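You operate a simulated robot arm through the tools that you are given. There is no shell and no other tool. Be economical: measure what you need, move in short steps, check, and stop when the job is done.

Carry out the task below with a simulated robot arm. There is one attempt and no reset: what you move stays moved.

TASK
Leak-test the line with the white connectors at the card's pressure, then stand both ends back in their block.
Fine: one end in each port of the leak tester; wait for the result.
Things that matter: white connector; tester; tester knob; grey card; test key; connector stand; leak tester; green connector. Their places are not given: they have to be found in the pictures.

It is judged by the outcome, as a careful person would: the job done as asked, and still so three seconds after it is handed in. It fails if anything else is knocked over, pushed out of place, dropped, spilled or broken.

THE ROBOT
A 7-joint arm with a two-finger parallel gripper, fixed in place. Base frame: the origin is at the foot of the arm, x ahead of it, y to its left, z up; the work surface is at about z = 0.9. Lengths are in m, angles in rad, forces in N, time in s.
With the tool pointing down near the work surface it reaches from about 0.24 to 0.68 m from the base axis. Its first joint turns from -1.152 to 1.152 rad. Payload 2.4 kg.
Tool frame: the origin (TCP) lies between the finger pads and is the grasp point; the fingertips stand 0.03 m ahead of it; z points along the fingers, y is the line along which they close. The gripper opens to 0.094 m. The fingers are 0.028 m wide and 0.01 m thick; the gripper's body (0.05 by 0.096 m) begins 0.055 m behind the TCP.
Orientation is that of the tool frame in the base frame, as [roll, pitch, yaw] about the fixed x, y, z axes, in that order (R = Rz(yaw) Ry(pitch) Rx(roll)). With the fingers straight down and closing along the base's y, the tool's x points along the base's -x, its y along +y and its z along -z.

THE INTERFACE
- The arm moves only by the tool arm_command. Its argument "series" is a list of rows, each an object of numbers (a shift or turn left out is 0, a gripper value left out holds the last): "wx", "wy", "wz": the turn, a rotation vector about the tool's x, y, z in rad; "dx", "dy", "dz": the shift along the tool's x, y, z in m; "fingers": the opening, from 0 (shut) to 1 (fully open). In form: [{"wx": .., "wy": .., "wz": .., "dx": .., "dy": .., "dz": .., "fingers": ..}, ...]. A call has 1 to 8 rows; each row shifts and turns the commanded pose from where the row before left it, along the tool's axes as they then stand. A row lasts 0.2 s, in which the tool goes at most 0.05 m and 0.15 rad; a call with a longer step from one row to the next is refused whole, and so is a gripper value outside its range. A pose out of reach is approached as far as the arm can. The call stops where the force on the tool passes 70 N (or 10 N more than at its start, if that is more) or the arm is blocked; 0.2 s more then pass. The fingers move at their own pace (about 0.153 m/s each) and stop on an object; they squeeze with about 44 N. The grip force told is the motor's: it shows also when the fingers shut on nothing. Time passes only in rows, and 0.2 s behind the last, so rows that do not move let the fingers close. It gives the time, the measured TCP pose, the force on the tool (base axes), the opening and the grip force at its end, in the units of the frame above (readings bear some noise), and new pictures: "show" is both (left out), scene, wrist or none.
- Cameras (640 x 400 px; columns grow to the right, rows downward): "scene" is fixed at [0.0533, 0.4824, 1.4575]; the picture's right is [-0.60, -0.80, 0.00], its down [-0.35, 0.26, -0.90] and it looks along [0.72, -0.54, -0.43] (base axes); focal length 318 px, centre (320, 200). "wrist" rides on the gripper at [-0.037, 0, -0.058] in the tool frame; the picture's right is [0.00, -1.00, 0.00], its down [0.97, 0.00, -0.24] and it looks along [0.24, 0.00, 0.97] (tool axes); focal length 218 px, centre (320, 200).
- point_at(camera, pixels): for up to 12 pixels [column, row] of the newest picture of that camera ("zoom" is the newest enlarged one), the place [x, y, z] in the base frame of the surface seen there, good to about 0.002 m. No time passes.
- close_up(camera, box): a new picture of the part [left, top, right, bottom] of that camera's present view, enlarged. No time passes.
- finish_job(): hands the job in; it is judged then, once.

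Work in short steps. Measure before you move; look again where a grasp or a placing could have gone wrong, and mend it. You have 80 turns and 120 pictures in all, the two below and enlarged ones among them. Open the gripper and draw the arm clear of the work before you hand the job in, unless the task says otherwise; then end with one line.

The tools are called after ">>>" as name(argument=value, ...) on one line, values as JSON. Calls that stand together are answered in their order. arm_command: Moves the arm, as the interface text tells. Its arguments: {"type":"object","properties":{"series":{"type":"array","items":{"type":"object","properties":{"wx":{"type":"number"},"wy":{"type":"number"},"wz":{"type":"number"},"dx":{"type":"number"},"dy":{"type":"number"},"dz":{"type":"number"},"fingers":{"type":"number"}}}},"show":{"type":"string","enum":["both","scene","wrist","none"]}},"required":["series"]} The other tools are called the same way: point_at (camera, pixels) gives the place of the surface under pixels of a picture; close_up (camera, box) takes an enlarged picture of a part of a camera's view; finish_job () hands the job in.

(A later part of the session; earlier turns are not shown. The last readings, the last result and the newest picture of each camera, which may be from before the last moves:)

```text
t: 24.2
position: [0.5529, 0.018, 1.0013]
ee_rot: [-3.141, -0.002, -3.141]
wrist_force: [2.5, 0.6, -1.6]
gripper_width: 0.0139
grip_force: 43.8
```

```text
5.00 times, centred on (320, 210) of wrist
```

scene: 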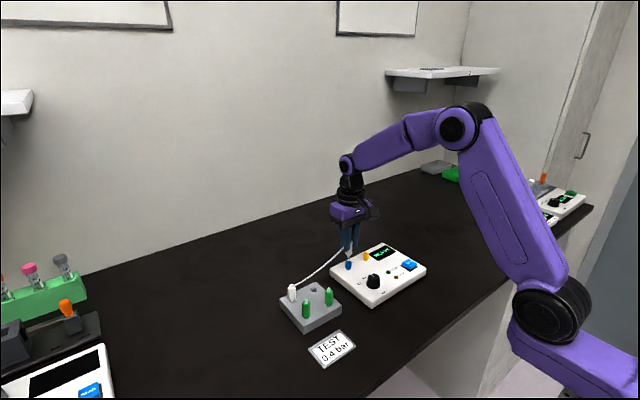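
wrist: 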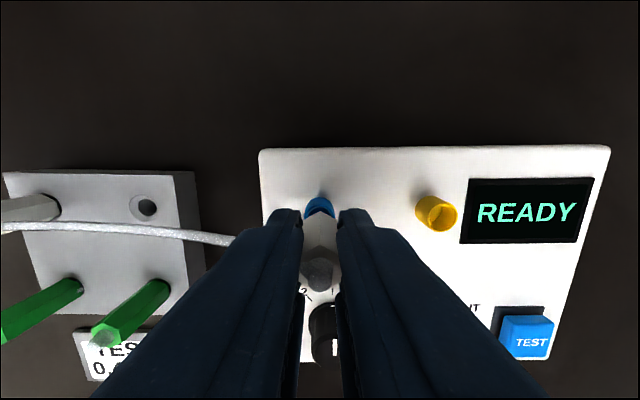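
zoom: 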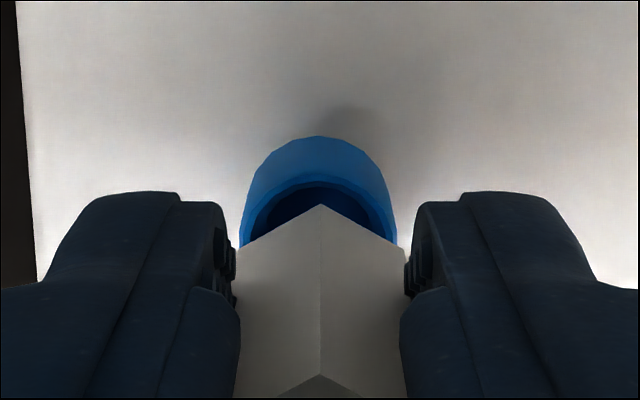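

Now clear. I examine the inside of a port (yellow, identical) for its inner shape.

>>> close_up(camera="wrist", box=[412, 188, 462, 238])

>>> point_at(camera="zoom", pixels=[[250, 150], [330, 150], [400, 150], [330, 220], [400, 220], [470, 220], [330, 280], [400, 280], [550, 220], [360, 350]])

>>> close_up(camera="scene", box=[345, 245, 372, 272])

```text
8.00 times, centred on (437, 213) of wrist
```

zoom: 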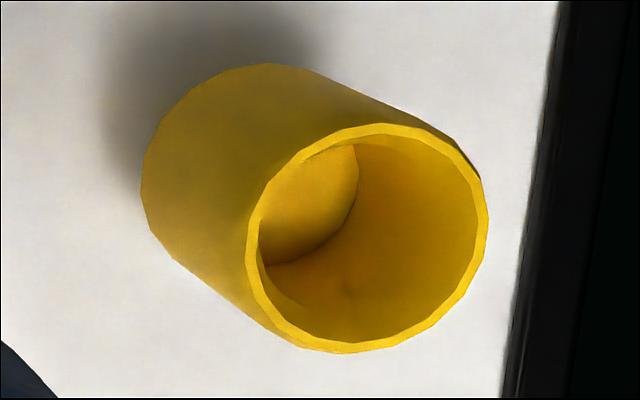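

```text
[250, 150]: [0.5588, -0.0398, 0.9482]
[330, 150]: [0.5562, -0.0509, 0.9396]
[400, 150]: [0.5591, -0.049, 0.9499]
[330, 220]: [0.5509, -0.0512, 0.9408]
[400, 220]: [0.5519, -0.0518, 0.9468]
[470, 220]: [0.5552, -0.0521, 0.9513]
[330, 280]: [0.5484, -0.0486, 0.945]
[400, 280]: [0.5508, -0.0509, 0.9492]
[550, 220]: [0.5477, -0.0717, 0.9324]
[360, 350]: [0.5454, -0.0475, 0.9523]
```

```text
14.81 times, centred on (358, 258) of scene
```

zoom: 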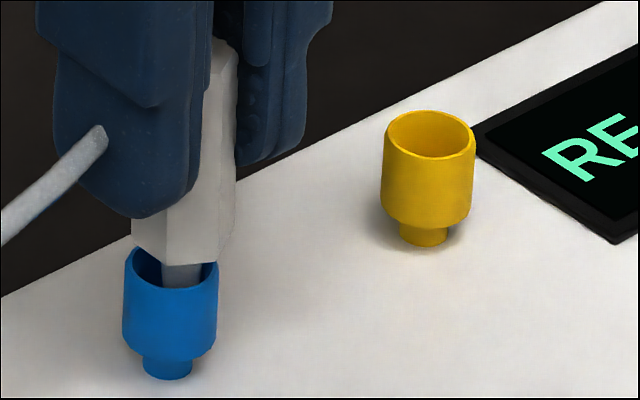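

I raise the end fully out to re-measure the spigot relative to the TCP and the port.

>>> arm_command(series=[{"dz": -0.01}, {"dz": -0.008}, {}], show="none")

>>> close_up(camera="scene", box=[343, 245, 359, 265])

>>> point_at(camera="zoom", pixels=[[300, 100], [300, 130], [300, 150], [300, 170], [300, 190], [300, 210], [300, 225], [285, 200], [315, 200], [290, 290], [240, 300], [330, 300]])

```text
t: 25.0
position: [0.5533, 0.0173, 1.0191]
ee_rot: [3.141, 0.001, -3.141]
wrist_force: [0.2, 1.2, 0.2]
gripper_width: 0.0137
grip_force: 43.8
```

```text
16.00 times, centred on (351, 255) of scene
```

zoom: 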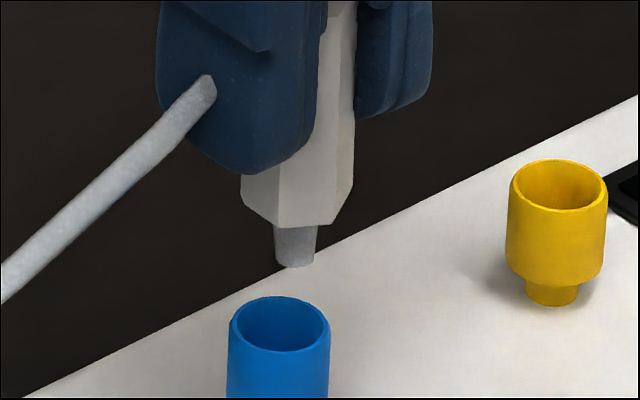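

```text
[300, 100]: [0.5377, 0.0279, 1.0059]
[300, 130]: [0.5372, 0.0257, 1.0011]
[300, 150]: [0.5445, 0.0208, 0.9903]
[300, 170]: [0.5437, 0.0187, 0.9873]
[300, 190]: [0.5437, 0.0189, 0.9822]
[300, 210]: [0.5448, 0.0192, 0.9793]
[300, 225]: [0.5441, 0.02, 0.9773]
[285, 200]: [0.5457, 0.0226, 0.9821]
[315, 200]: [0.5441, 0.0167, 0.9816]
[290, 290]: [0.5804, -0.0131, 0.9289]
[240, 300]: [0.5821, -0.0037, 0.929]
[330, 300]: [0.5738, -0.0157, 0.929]
```

Hex bottom is about TCP−0.042 and the spigot tip ≈ TCP−0.052; it sits ~3 mm short in x relative to the blue cup. I shift +x 3 mm and re-check both views.

>>> arm_command(series=[{"dx": -0.003}, {}], show="wrist")

>>> close_up(camera="scene", box=[343, 245, 359, 265])

>>> close_up(camera="wrist", box=[280, 170, 360, 250])

```text
t: 25.6
position: [0.557, 0.0158, 1.0201]
ee_rot: [3.142, 0.0, 3.141]
wrist_force: [0.1, 0.7, -1.2]
gripper_width: 0.0137
grip_force: 44.0
```

wrist: 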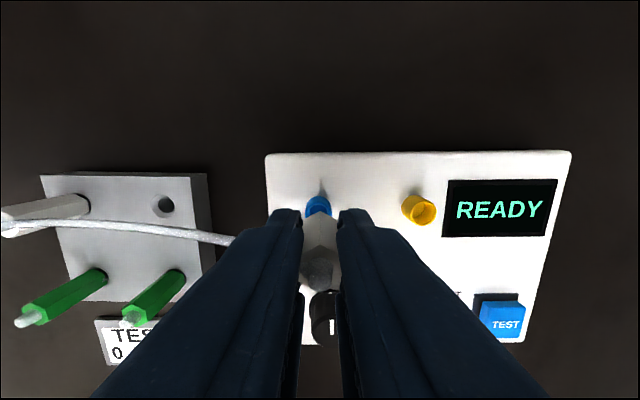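

```text
16.00 times, centred on (351, 255) of scene
```

zoom: 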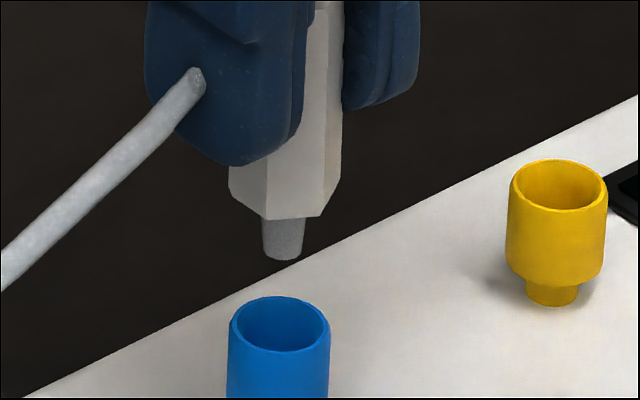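

```text
5.00 times, centred on (320, 210) of wrist
```

zoom: 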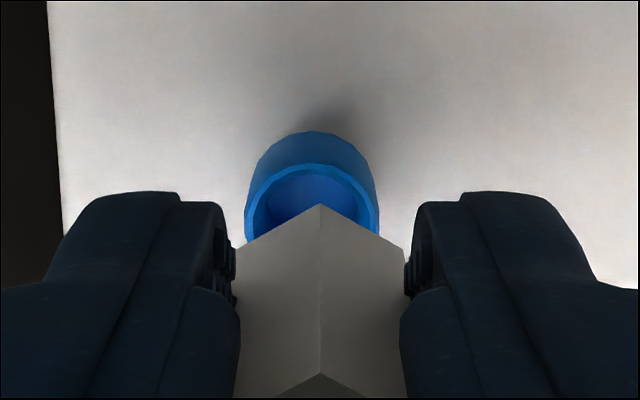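

Scene column now 283 vs 279; wrist shows the cup ~1 mm toward +y. Shift dy +0.9 mm, lower 15 mm, re-check.

>>> arm_command(series=[{"dy": 0.0009}, {"dz": 0.008}, {"dz": 0.007}, {}], show="wrist")

>>> close_up(camera="scene", box=[343, 250, 359, 270])

>>> close_up(camera="wrist", box=[280, 170, 360, 250])

```text
t: 26.6
position: [0.5564, 0.0187, 1.0055]
ee_rot: [-3.141, -0.002, -3.141]
wrist_force: [0.1, 0.7, -0.2]
gripper_width: 0.014
grip_force: 43.9
```

wrist: 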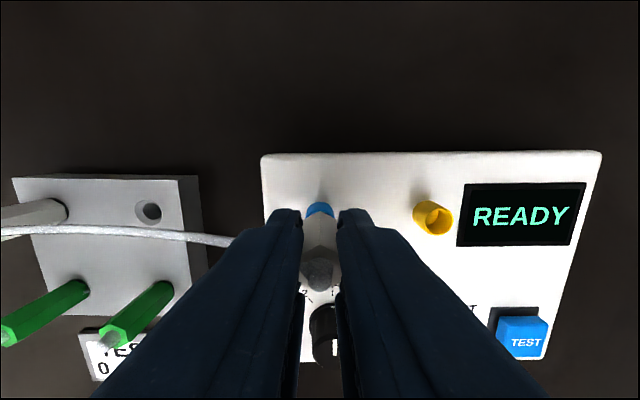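

```text
16.00 times, centred on (351, 260) of scene
```

zoom: 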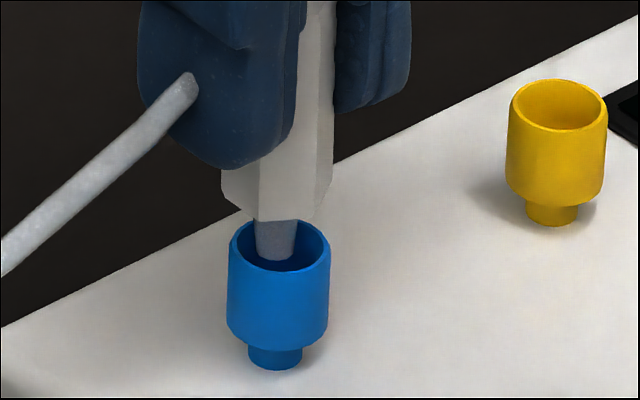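

```text
5.00 times, centred on (320, 210) of wrist
```

zoom: 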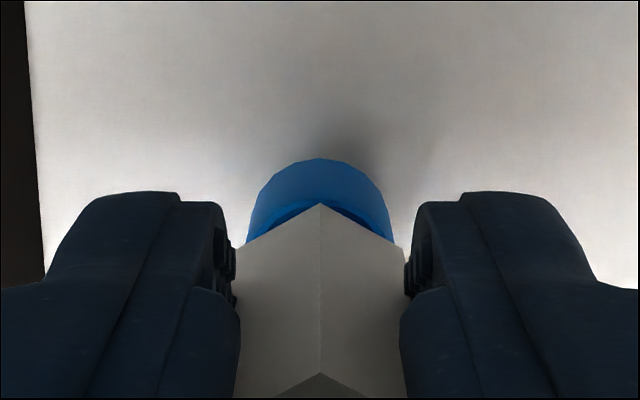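

Now spigot 275 vs cup 279 with y centred: shift −x 0.9 mm, then lower in small steps.

>>> arm_command(series=[{"dx": 0.0009}, {"dz": 0.003}, {"dz": 0.003}, {"dz": 0.002}, {"dz": 0.001}, {}], show="wrist")

>>> close_up(camera="scene", box=[343, 250, 359, 270])

>>> close_up(camera="wrist", box=[280, 170, 360, 250])

```text
t: 28.0
position: [0.5559, 0.019, 0.9973]
ee_rot: [-3.141, 0.002, 3.141]
wrist_force: [-2.6, 0.2, 14.3]
gripper_width: 0.0136
grip_force: 44.0
```

wrist: 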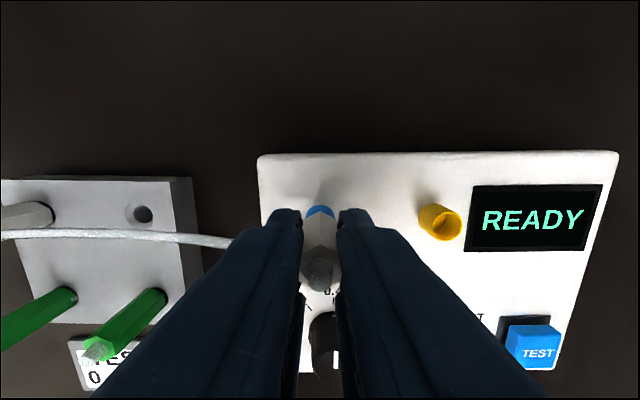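

```text
16.00 times, centred on (351, 260) of scene
```

zoom: 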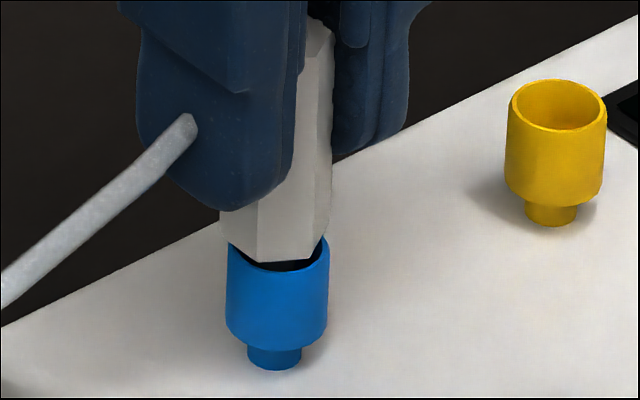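

```text
5.00 times, centred on (320, 210) of wrist
```

zoom: 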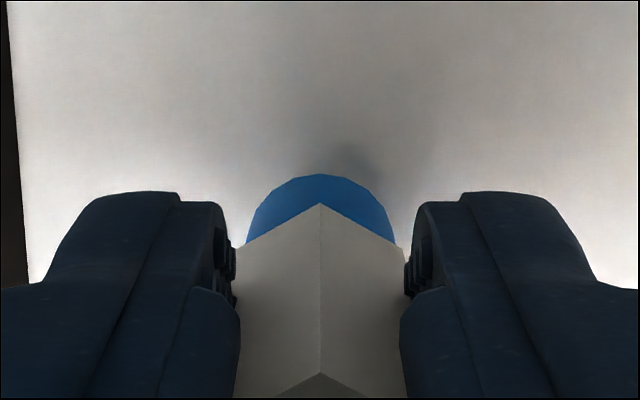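

Centred (275 vs 277), stopped on the port floor with light force. I unload slightly and open the fingers.

>>> arm_command(series=[{"dz": -0.0005}, {"fingers": 0.25}, {"fingers": 0.4}, {}], show="both")

>>> close_up(camera="scene", box=[330, 235, 375, 275])

```text
t: 29.0
position: [0.5555, 0.0188, 0.9964]
ee_rot: [-3.141, 0.001, -3.142]
wrist_force: [1.0, 0.4, -0.7]
gripper_width: 0.0375
grip_force: 0.0
```

scene: 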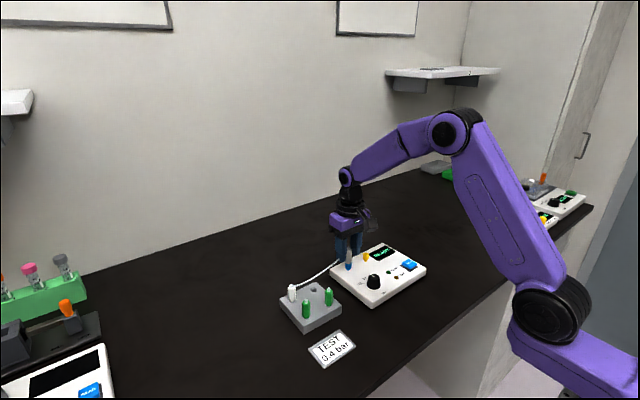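
wrist: 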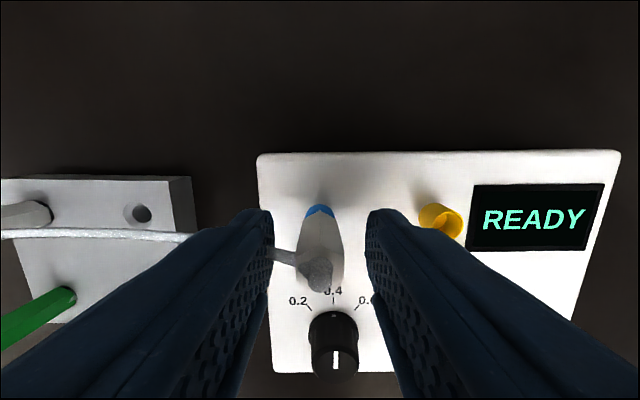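

```text
10.00 times, centred on (352, 255) of scene
```

zoom: 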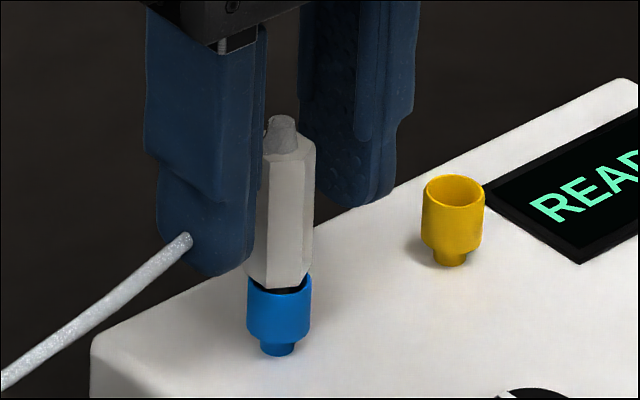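

It stands upright in the blue port. I rise straight up and go above the left white connector.

>>> arm_command(series=[{"dz": -0.03}, {"dz": -0.04}, {"dz": -0.015, "dy": 0.04}, {"dy": 0.045, "dx": 0.0025}, {"dy": 0.045, "dx": 0.0025}, {"dy": 0.0475}, {"fingers": 0.5}], show="both")

>>> close_up(camera="scene", box=[270, 230, 400, 330])

>>> close_up(camera="wrist", box=[260, 130, 380, 250])

```text
t: 30.6
position: [0.5496, 0.1967, 1.0819]
ee_rot: [-3.141, 0.0, -3.142]
wrist_force: [-0.6, -0.5, 0.0]
gripper_width: 0.0472
grip_force: 0.2
```

scene: 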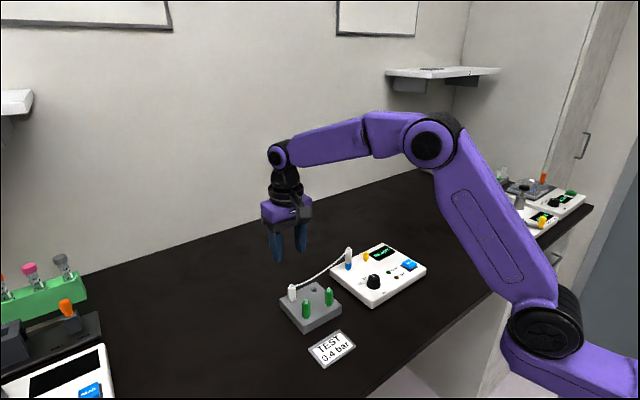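
wrist: 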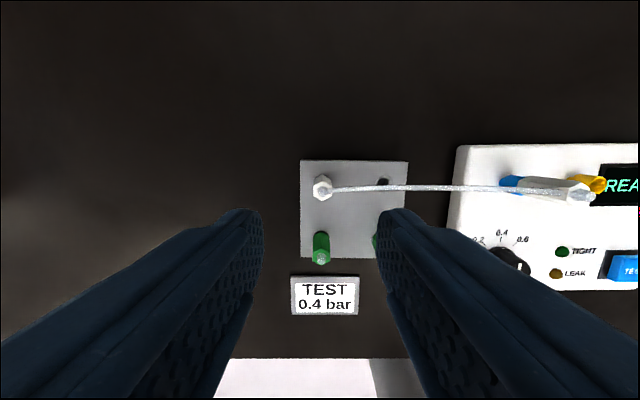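

```text
4.00 times, centred on (335, 280) of scene
```

zoom: 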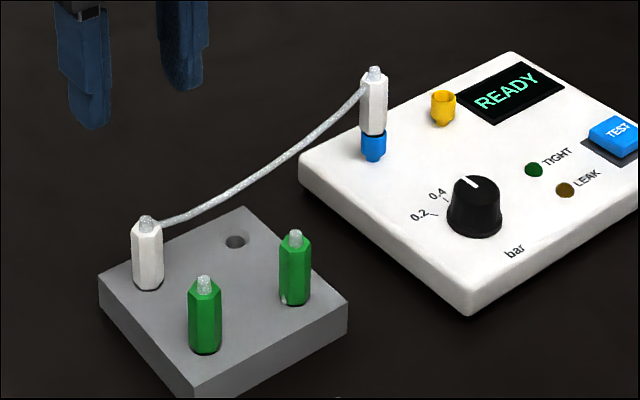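

```text
3.33 times, centred on (320, 190) of wrist
```

zoom: 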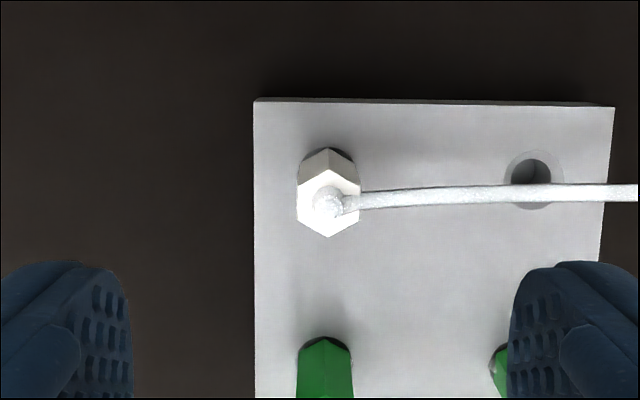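

>>> point_at(camera="zoom", pixels=[[299, 205], [358, 205], [328, 235], [328, 172], [328, 152], [505, 178], [563, 178], [533, 152], [533, 208], [513, 178], [551, 178]])

```text
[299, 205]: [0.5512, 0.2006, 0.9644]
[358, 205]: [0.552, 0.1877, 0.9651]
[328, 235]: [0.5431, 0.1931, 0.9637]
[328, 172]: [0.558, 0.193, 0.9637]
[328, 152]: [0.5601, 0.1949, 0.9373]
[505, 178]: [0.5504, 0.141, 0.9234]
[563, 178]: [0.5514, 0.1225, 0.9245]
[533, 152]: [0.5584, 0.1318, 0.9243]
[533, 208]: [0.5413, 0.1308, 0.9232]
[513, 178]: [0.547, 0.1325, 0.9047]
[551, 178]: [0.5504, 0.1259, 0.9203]
```

Left connector centred about 2 mm to −y of the TCP. I correct, descend with care over the hose, and grip.

>>> arm_command(series=[{"dx": -0.001, "dy": -0.0021, "dz": 0.03}, {"dz": 0.03}, {"dz": 0.03}, {"dz": 0.021}, {}, {"fingers": 0.05}, {}, {}], show="both")

>>> close_up(camera="scene", box=[270, 230, 400, 330])

```text
t: 32.4
position: [0.5521, 0.1943, 0.9717]
ee_rot: [3.141, 0.002, 3.141]
wrist_force: [-0.1, 0.9, 0.3]
gripper_width: 0.0136
grip_force: 44.0
```

scene: 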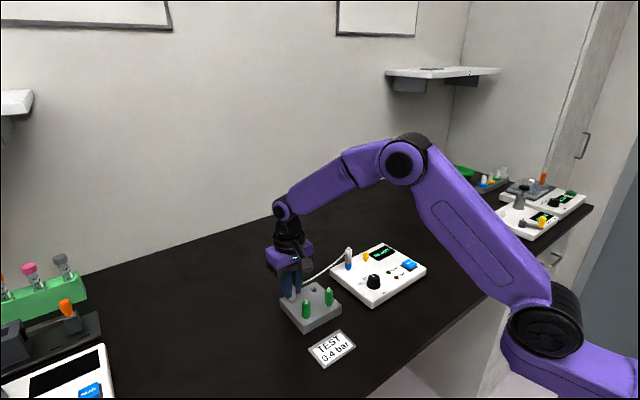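
wrist: 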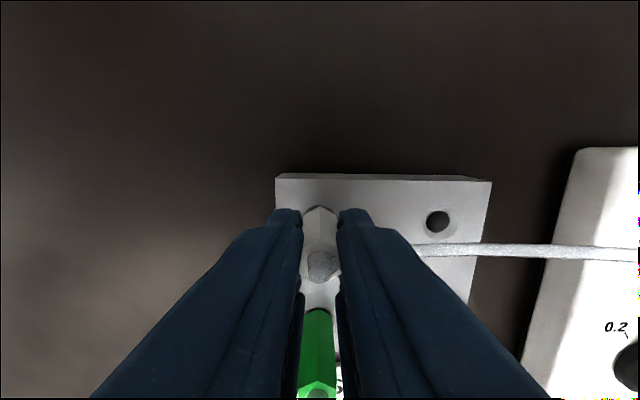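

```text
4.00 times, centred on (335, 280) of scene
```

zoom: 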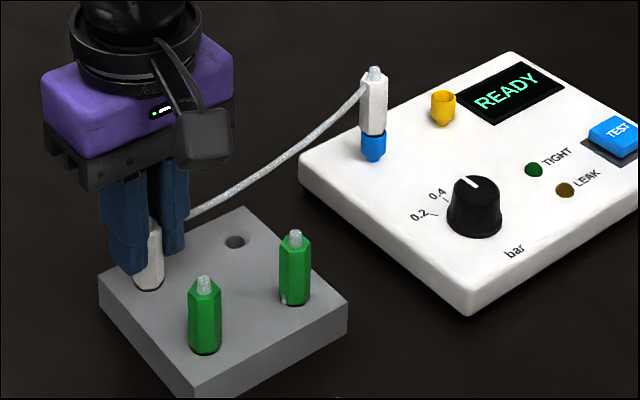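

Gripped. Lift to about z=1.10.

>>> arm_command(series=[{"dz": -0.02}, {"dz": -0.03}, {"dz": -0.04}, {"dz": -0.04}, {}], show="scene")

>>> close_up(camera="scene", box=[260, 220, 400, 330])

```text
t: 33.6
position: [0.5511, 0.1935, 1.1009]
ee_rot: [3.141, 0.001, 3.14]
wrist_force: [0.7, 0.2, -0.2]
gripper_width: 0.0138
grip_force: 44.3
```

scene: 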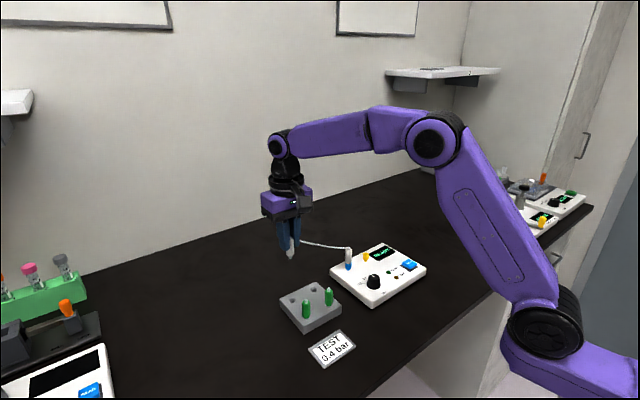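

```text
3.64 times, centred on (330, 275) of scene
```

zoom: 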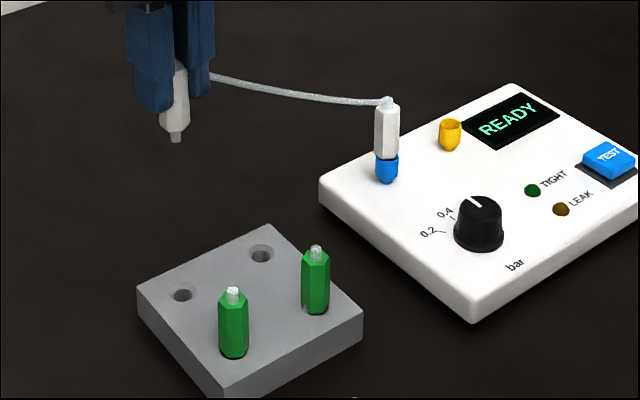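

Carry over to above the yellow port at this height.

>>> arm_command(series=[{"dy": -0.0402, "dx": -0.0006}, {"dy": -0.0402, "dx": -0.0006}, {"dy": -0.0402, "dx": -0.0006}, {"dy": -0.0402, "dx": -0.0006}, {"dy": -0.0402, "dx": -0.0006}, {"dy": -0.0402, "dx": -0.0006}, {}], show="both")

>>> close_up(camera="scene", box=[320, 210, 420, 290])

```text
t: 35.2
position: [0.5539, -0.0484, 1.1008]
ee_rot: [-3.141, -0.001, -3.141]
wrist_force: [0.0, -0.1, 0.5]
gripper_width: 0.0138
grip_force: 44.3
```

scene: 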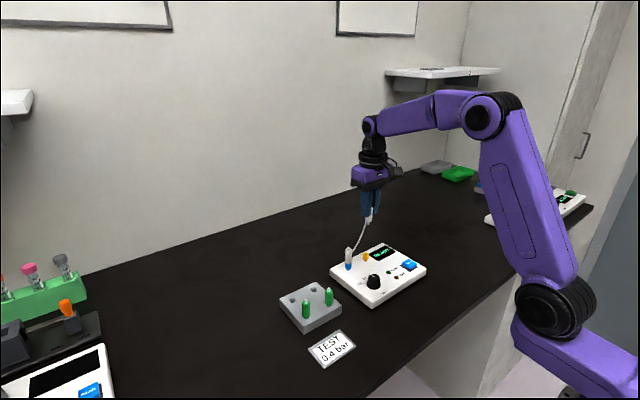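
wrist: 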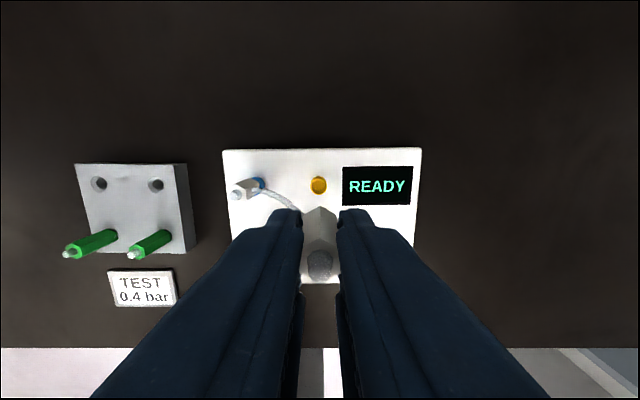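

```text
5.00 times, centred on (370, 250) of scene
```

zoom: 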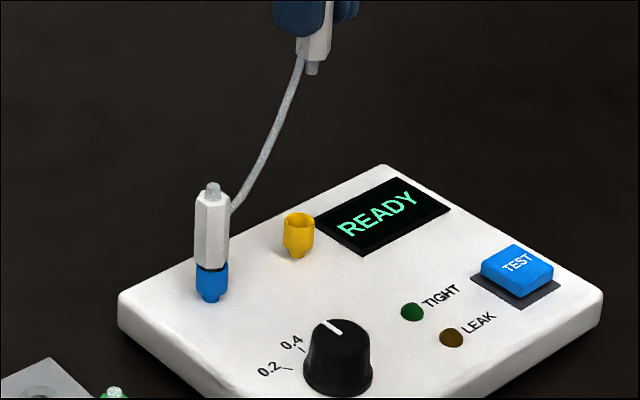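

Above yellow. Lower to just above the rim and check alignment.

>>> arm_command(series=[{"dz": 0.03}, {"dz": 0.03}, {"dz": 0.016}, {}], show="wrist")

>>> close_up(camera="scene", box=[357, 240, 377, 265])

>>> close_up(camera="wrist", box=[280, 170, 360, 250])

```text
t: 36.2
position: [0.5533, -0.0479, 1.0255]
ee_rot: [-3.14, 0.0, -3.141]
wrist_force: [0.6, -0.4, 0.5]
gripper_width: 0.0136
grip_force: 44.3
```

wrist: 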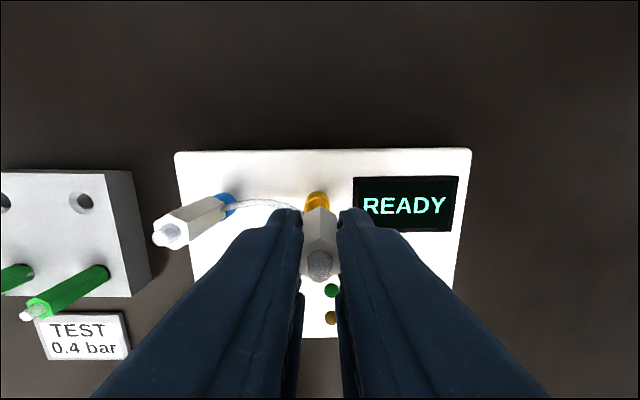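

```text
16.00 times, centred on (367, 252) of scene
```

zoom: 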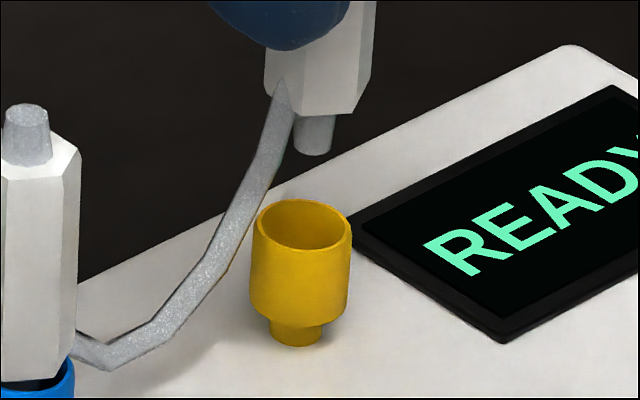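

```text
5.00 times, centred on (320, 210) of wrist
```

zoom: 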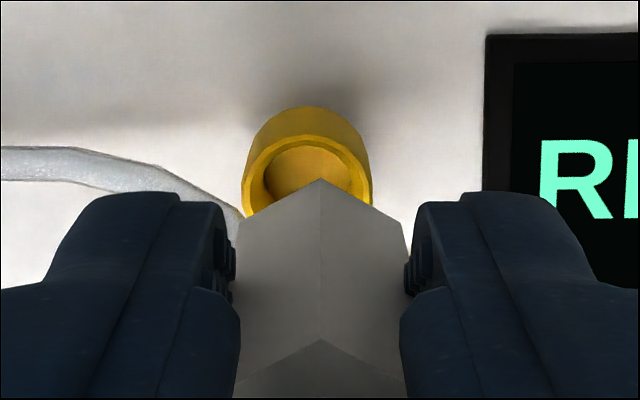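

Wrist shows the cup 1.6 mm toward +y; scene agrees. Correct dy and lower to rim entry.

>>> arm_command(series=[{"dy": 0.0016}, {"dz": 0.008}, {"dz": 0.007}, {}], show="wrist")

>>> close_up(camera="scene", box=[357, 242, 377, 267])

>>> close_up(camera="wrist", box=[280, 170, 360, 250])

```text
t: 37.2
position: [0.5533, -0.0455, 1.0092]
ee_rot: [3.141, 0.0, 3.142]
wrist_force: [-0.1, 0.2, 0.1]
gripper_width: 0.0139
grip_force: 44.6
```

wrist: 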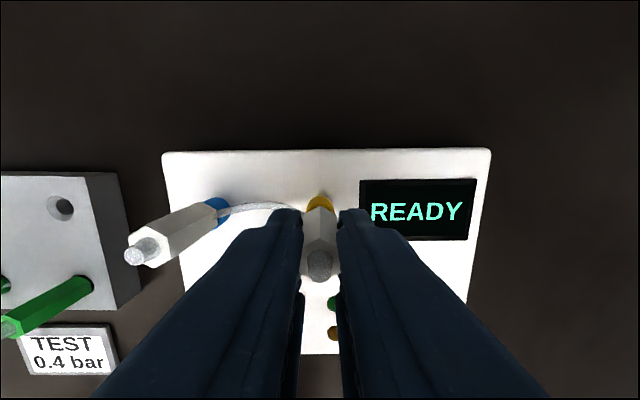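

```text
16.00 times, centred on (367, 254) of scene
```

zoom: 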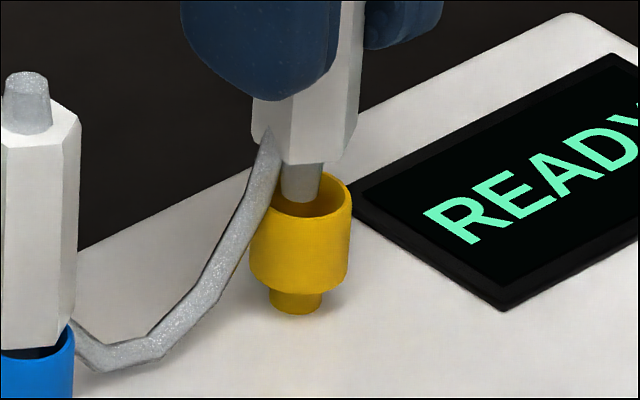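

```text
5.00 times, centred on (320, 210) of wrist
```

zoom: 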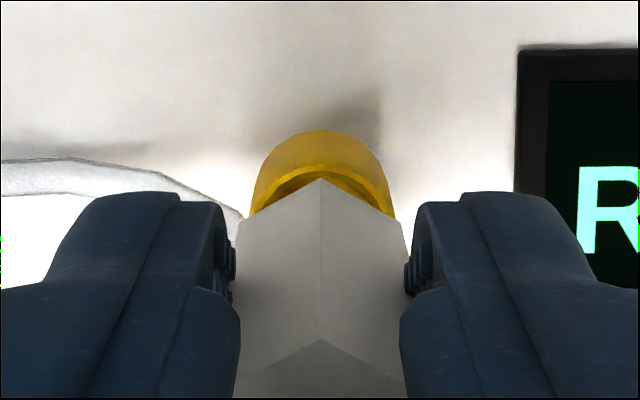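

Aligned in both views. Lower in small steps until contact.

>>> arm_command(series=[{"dz": 0.003}, {"dz": 0.003}, {"dz": 0.002}, {"dz": 0.001}, {}], show="none")

>>> close_up(camera="scene", box=[347, 242, 377, 267])

```text
t: 38.4
position: [0.5546, -0.0466, 0.9998]
ee_rot: [3.14, 0.002, 3.141]
wrist_force: [-1.0, -0.1, 1.3]
gripper_width: 0.0134
grip_force: 44.0
```

```text
16.00 times, centred on (362, 254) of scene
```

zoom: 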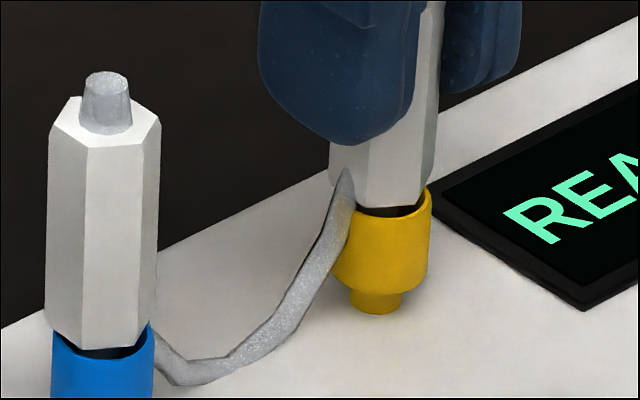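

>>> arm_command(series=[{"dz": 0.001}, {"dz": 0.001}, {}], show="none")

>>> close_up(camera="scene", box=[347, 242, 377, 267])

```text
t: 39.2
position: [0.5548, -0.046, 1.0005]
ee_rot: [3.141, 0.002, -3.141]
wrist_force: [-8.3, 1.4, 28.9]
gripper_width: 0.0139
grip_force: 44.1
```

```text
16.00 times, centred on (362, 254) of scene
```

zoom: 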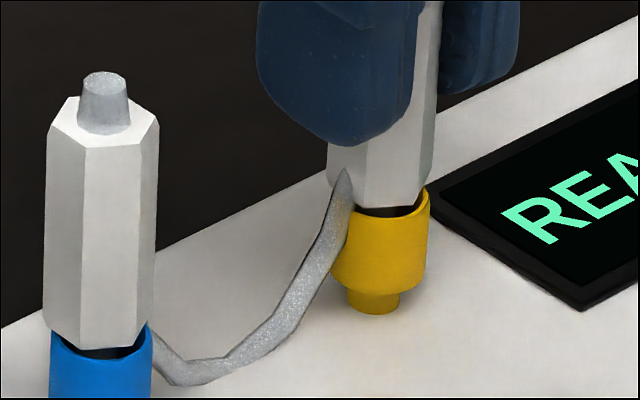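

Seated at the same depth as the blue one (28.9 N stop). Unload, open, and rise.

>>> arm_command(series=[{"dz": -0.0018, "dx": 0.0004}, {"fingers": 0.25}, {"fingers": 0.4}, {}, {"dz": -0.03}, {"dz": -0.04}, {"dz": -0.03}], show="both")

>>> close_up(camera="scene", box=[320, 230, 430, 310])

```text
t: 40.8
position: [0.5536, -0.0471, 1.1004]
ee_rot: [-3.14, 0.0, 3.142]
wrist_force: [0.9, -0.4, 0.0]
gripper_width: 0.0377
grip_force: 0.0
```

scene: 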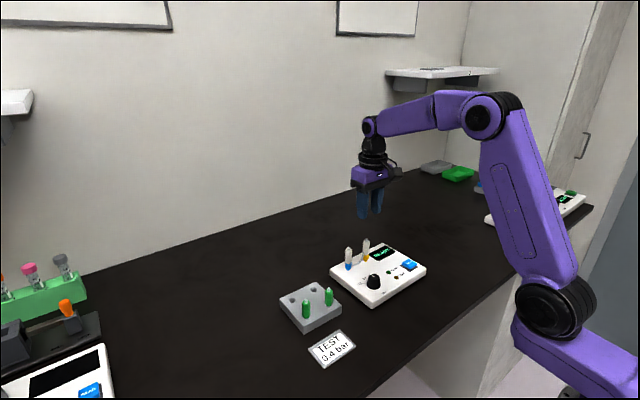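
wrist: 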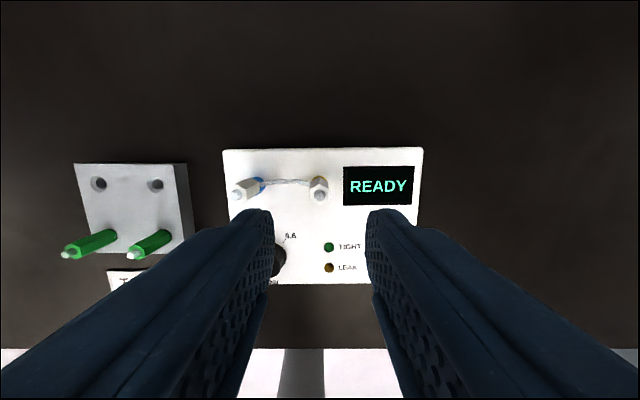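

```text
5.00 times, centred on (375, 270) of scene
```

zoom: 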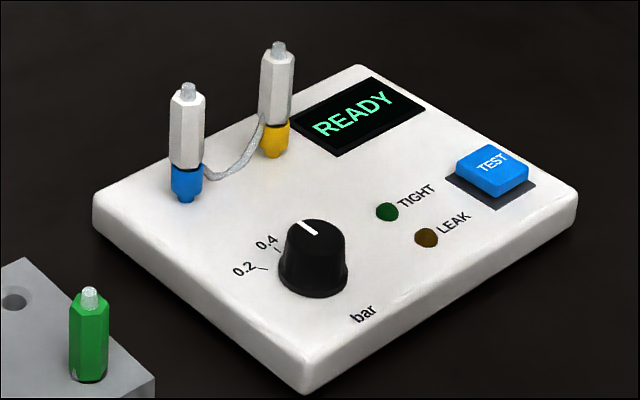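

Both ends stand in the ports. Now to the TEST key at about (0.463, −0.119): move above, close fingers.

>>> arm_command(series=[{"dx": 0.03, "dy": -0.024, "fingers": 0.0}, {"dx": 0.03, "dy": -0.024}, {"dx": 0.0305, "dy": -0.024}, {"dz": 0.04}, {"dz": 0.03}, {}], show="both")

>>> close_up(camera="scene", box=[370, 230, 430, 290])

>>> point_at(camera="scene", pixels=[[409, 264], [400, 264], [417, 266]])

```text
t: 42.2
position: [0.4633, -0.1185, 1.0311]
ee_rot: [3.141, 0.0, -3.141]
wrist_force: [0.6, -0.1, 0.2]
gripper_width: 0.0
grip_force: 33.4
```

scene: 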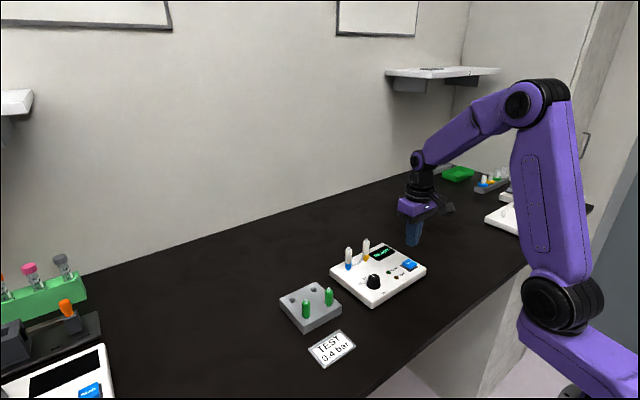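
wrist: 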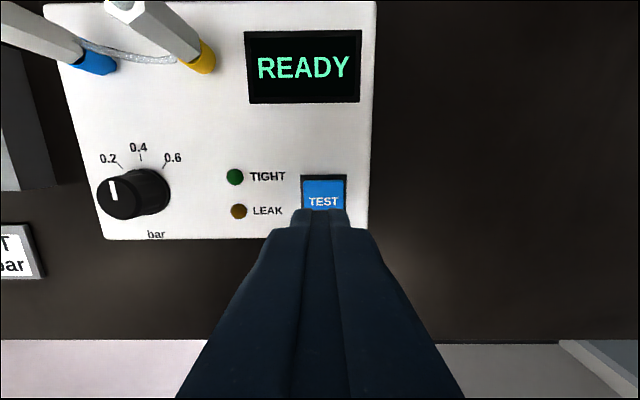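

```text
6.67 times, centred on (400, 260) of scene
```

zoom: 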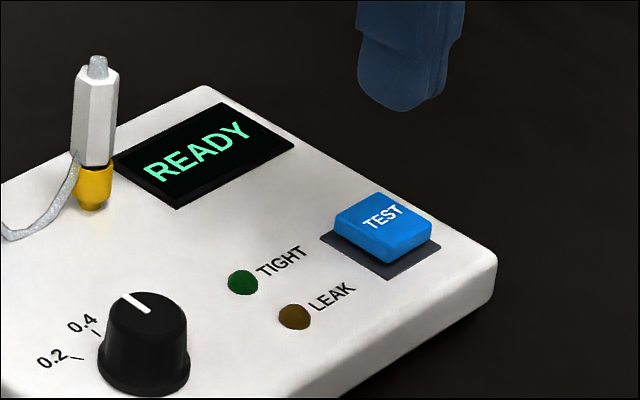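

```text
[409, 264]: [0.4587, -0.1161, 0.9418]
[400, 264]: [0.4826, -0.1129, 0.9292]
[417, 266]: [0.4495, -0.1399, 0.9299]
```

Aligned over the key. Lower and press gently in small steps.

>>> arm_command(series=[{"dz": 0.035}, {"dz": 0.017}, {"dz": 0.004}, {"dz": 0.002}, {"dz": 0.002}, {}], show="wrist")

```text
t: 43.6
position: [0.4645, -0.1183, 0.971]
ee_rot: [3.14, 0.001, -3.141]
wrist_force: [0.0, 0.1, 0.3]
gripper_width: 0.0002
grip_force: 33.1
```

wrist: 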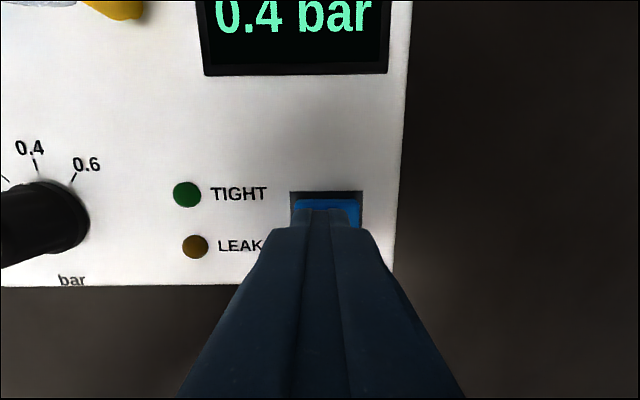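

Display shows "0.4 bar": the test started. I back off the key, rise and wait for the result.

>>> arm_command(series=[{"dz": -0.03}, {"dz": -0.04}, {"dz": -0.04}, {}, {}, {}, {}, {}], show="wrist")

>>> close_up(camera="scene", box=[330, 230, 430, 310])

```text
t: 45.4
position: [0.4638, -0.1174, 1.0807]
ee_rot: [-3.141, -0.001, -3.141]
wrist_force: [-0.7, 0.1, 0.7]
gripper_width: 0.0001
grip_force: 33.3
```

wrist: 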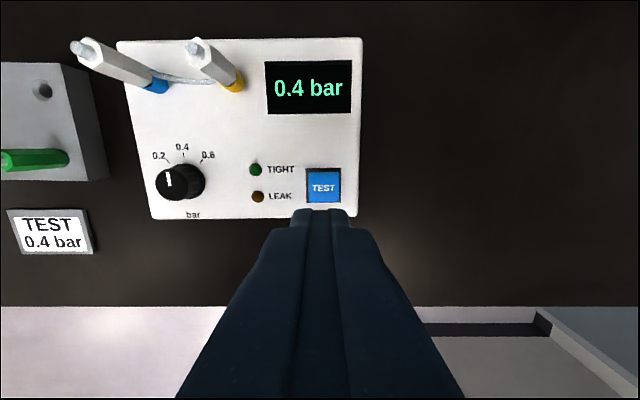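

```text
5.00 times, centred on (380, 270) of scene
```

zoom: 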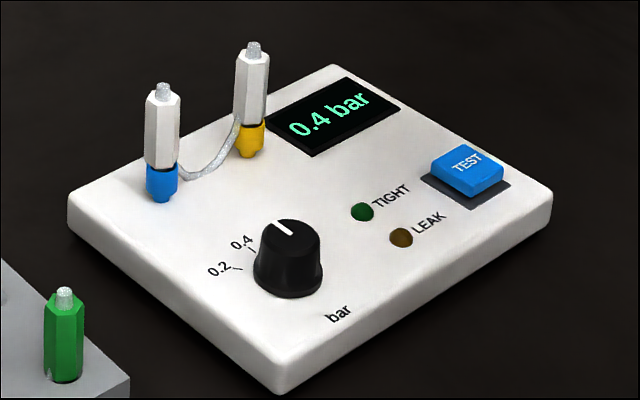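

Test is running at 0.4 bar; no lamp yet. I wait.

>>> arm_command(series=[{}, {}, {}, {}, {}, {}, {}, {}], show="none")

>>> arm_command(series=[{}, {}, {}, {}, {}, {}, {}, {}], show="wrist")

```text
t: 47.2
position: [0.4642, -0.1182, 1.0795]
ee_rot: [-3.141, 0.0, 3.141]
wrist_force: [-0.4, 0.0, 0.2]
gripper_width: 0.0
grip_force: 33.4
```

```text
t: 49.0
position: [0.464, -0.1178, 1.0794]
ee_rot: [3.141, -0.001, 3.141]
wrist_force: [0.2, 0.1, -0.5]
gripper_width: 0.0001
grip_force: 33.1
```

wrist: 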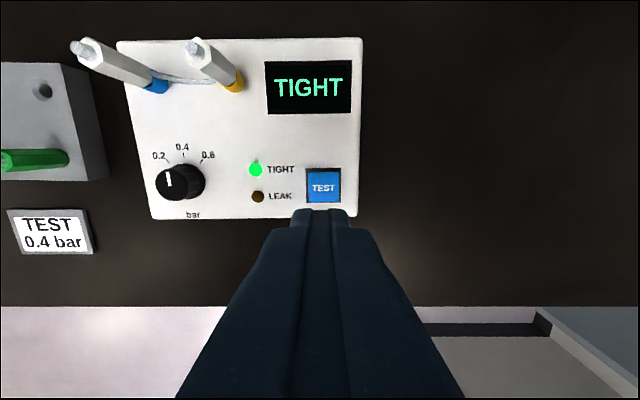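

Result: TIGHT with the green lamp. Now return the ends: first the yellow-port end; move above it.

>>> arm_command(series=[{"dz": -0.02, "fingers": 0.45}, {"dx": -0.03, "dy": 0.0238}, {"dx": -0.03, "dy": 0.0238}, {"dx": -0.03, "dy": 0.0238}, {}], show="wrist")

>>> close_up(camera="wrist", box=[260, 130, 380, 250])

>>> point_at(camera="zoom", pixels=[[320, 180], [300, 190], [340, 190], [320, 160], [320, 210]])

```text
t: 50.2
position: [0.5535, -0.0465, 1.1013]
ee_rot: [3.14, 0.0, 3.141]
wrist_force: [0.6, 0.0, -0.5]
gripper_width: 0.0421
grip_force: 0.2
```

wrist: 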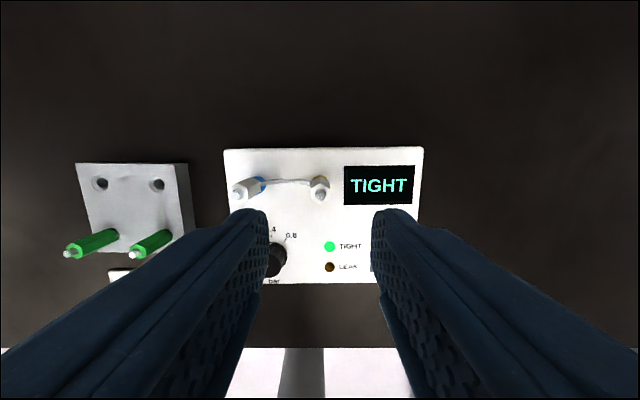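

```text
3.33 times, centred on (320, 190) of wrist
```

zoom: 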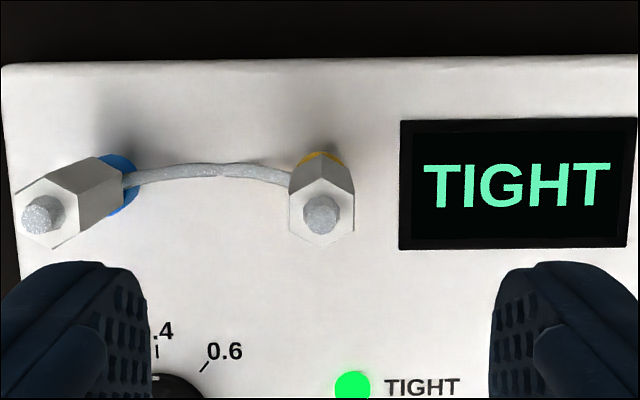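

```text
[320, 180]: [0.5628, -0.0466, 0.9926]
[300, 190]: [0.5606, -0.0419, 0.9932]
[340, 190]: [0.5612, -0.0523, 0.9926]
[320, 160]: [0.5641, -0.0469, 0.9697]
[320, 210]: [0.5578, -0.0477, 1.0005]
```

The connector is centred. Descend, grip and lift out.

>>> arm_command(series=[{"dz": 0.03, "dx": -0.0006}, {"dz": 0.03}, {"dz": 0.03}, {"dz": 0.011}, {}, {"fingers": 0.05}, {}, {}], show="none")

>>> arm_command(series=[{"dz": -0.01}, {"dz": -0.02}, {"dz": -0.03}, {"dz": -0.04}, {}], show="scene")

>>> close_up(camera="scene", box=[320, 210, 420, 290])

```text
t: 52.0
position: [0.5537, -0.0469, 0.9986]
ee_rot: [-3.141, 0.001, -3.14]
wrist_force: [0.7, 2.4, -2.2]
gripper_width: 0.0139
grip_force: 44.0
```

```text
t: 53.2
position: [0.5539, -0.0465, 1.1008]
ee_rot: [-3.141, 0.0, -3.14]
wrist_force: [-0.4, 0.0, 0.3]
gripper_width: 0.0138
grip_force: 43.9
```

scene: 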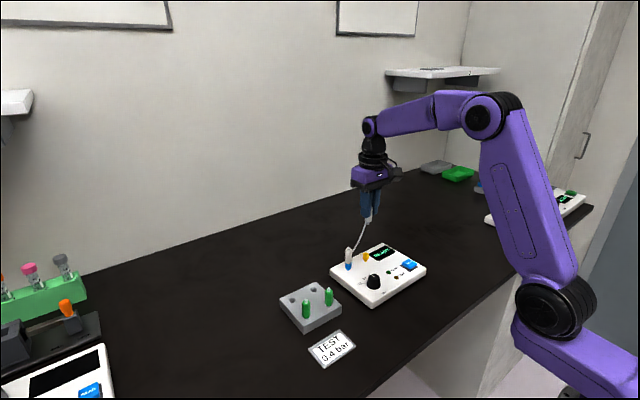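

```text
5.00 times, centred on (370, 250) of scene
```

zoom: 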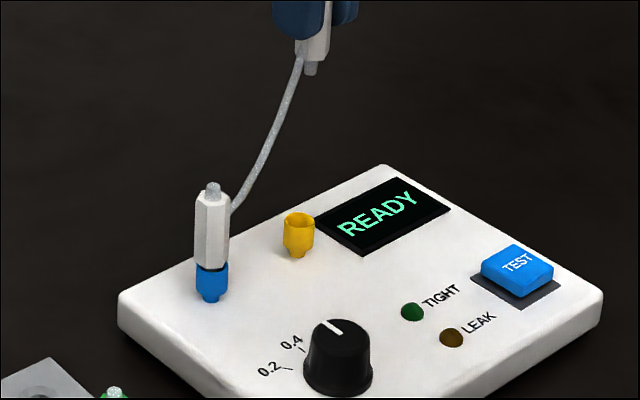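

Carry back over to the left hole (≈(0.551, 0.194)).

>>> arm_command(series=[{"dy": 0.0401, "dx": 0.0005}, {"dy": 0.0401, "dx": 0.0005}, {"dy": 0.0401, "dx": 0.0005}, {"dy": 0.0401, "dx": 0.0005}, {"dy": 0.0401, "dx": 0.0005}, {"dy": 0.0401, "dx": 0.0005}, {}], show="none")

>>> arm_command(series=[{"dz": 0.04}, {"dz": 0.04}, {"dz": 0.01}, {}], show="both")

>>> close_up(camera="wrist", box=[280, 170, 360, 250])

>>> close_up(camera="scene", box=[280, 270, 320, 310])

```text
t: 54.8
position: [0.5533, 0.1957, 1.0997]
ee_rot: [3.141, -0.002, 3.14]
wrist_force: [0.0, 0.6, -0.2]
gripper_width: 0.0137
grip_force: 44.5
```

```text
t: 55.8
position: [0.5517, 0.1945, 1.0089]
ee_rot: [3.141, 0.0, -3.141]
wrist_force: [0.3, -0.6, -0.4]
gripper_width: 0.0137
grip_force: 43.4
```

scene: 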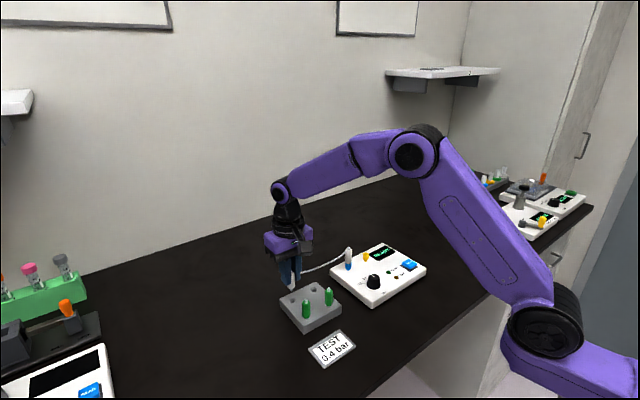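
wrist: 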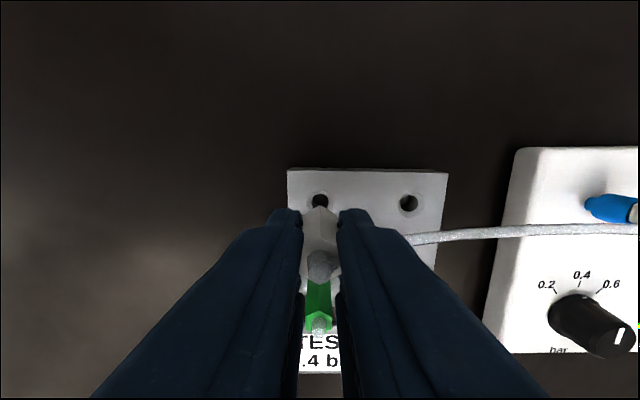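

```text
5.00 times, centred on (320, 210) of wrist
```

zoom: 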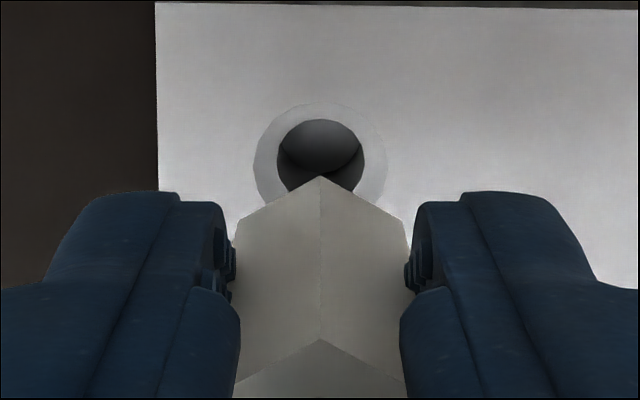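

```text
10.00 times, centred on (300, 290) of scene
```

zoom: 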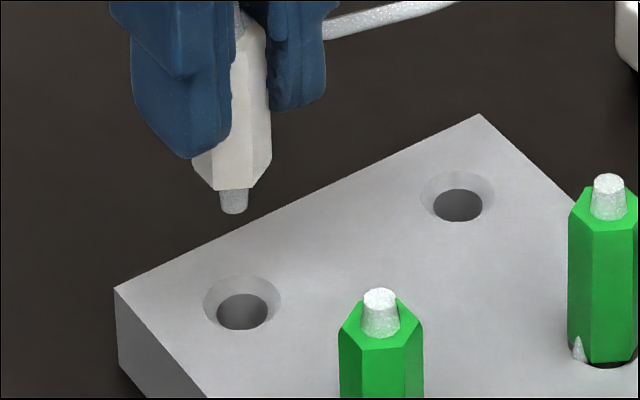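

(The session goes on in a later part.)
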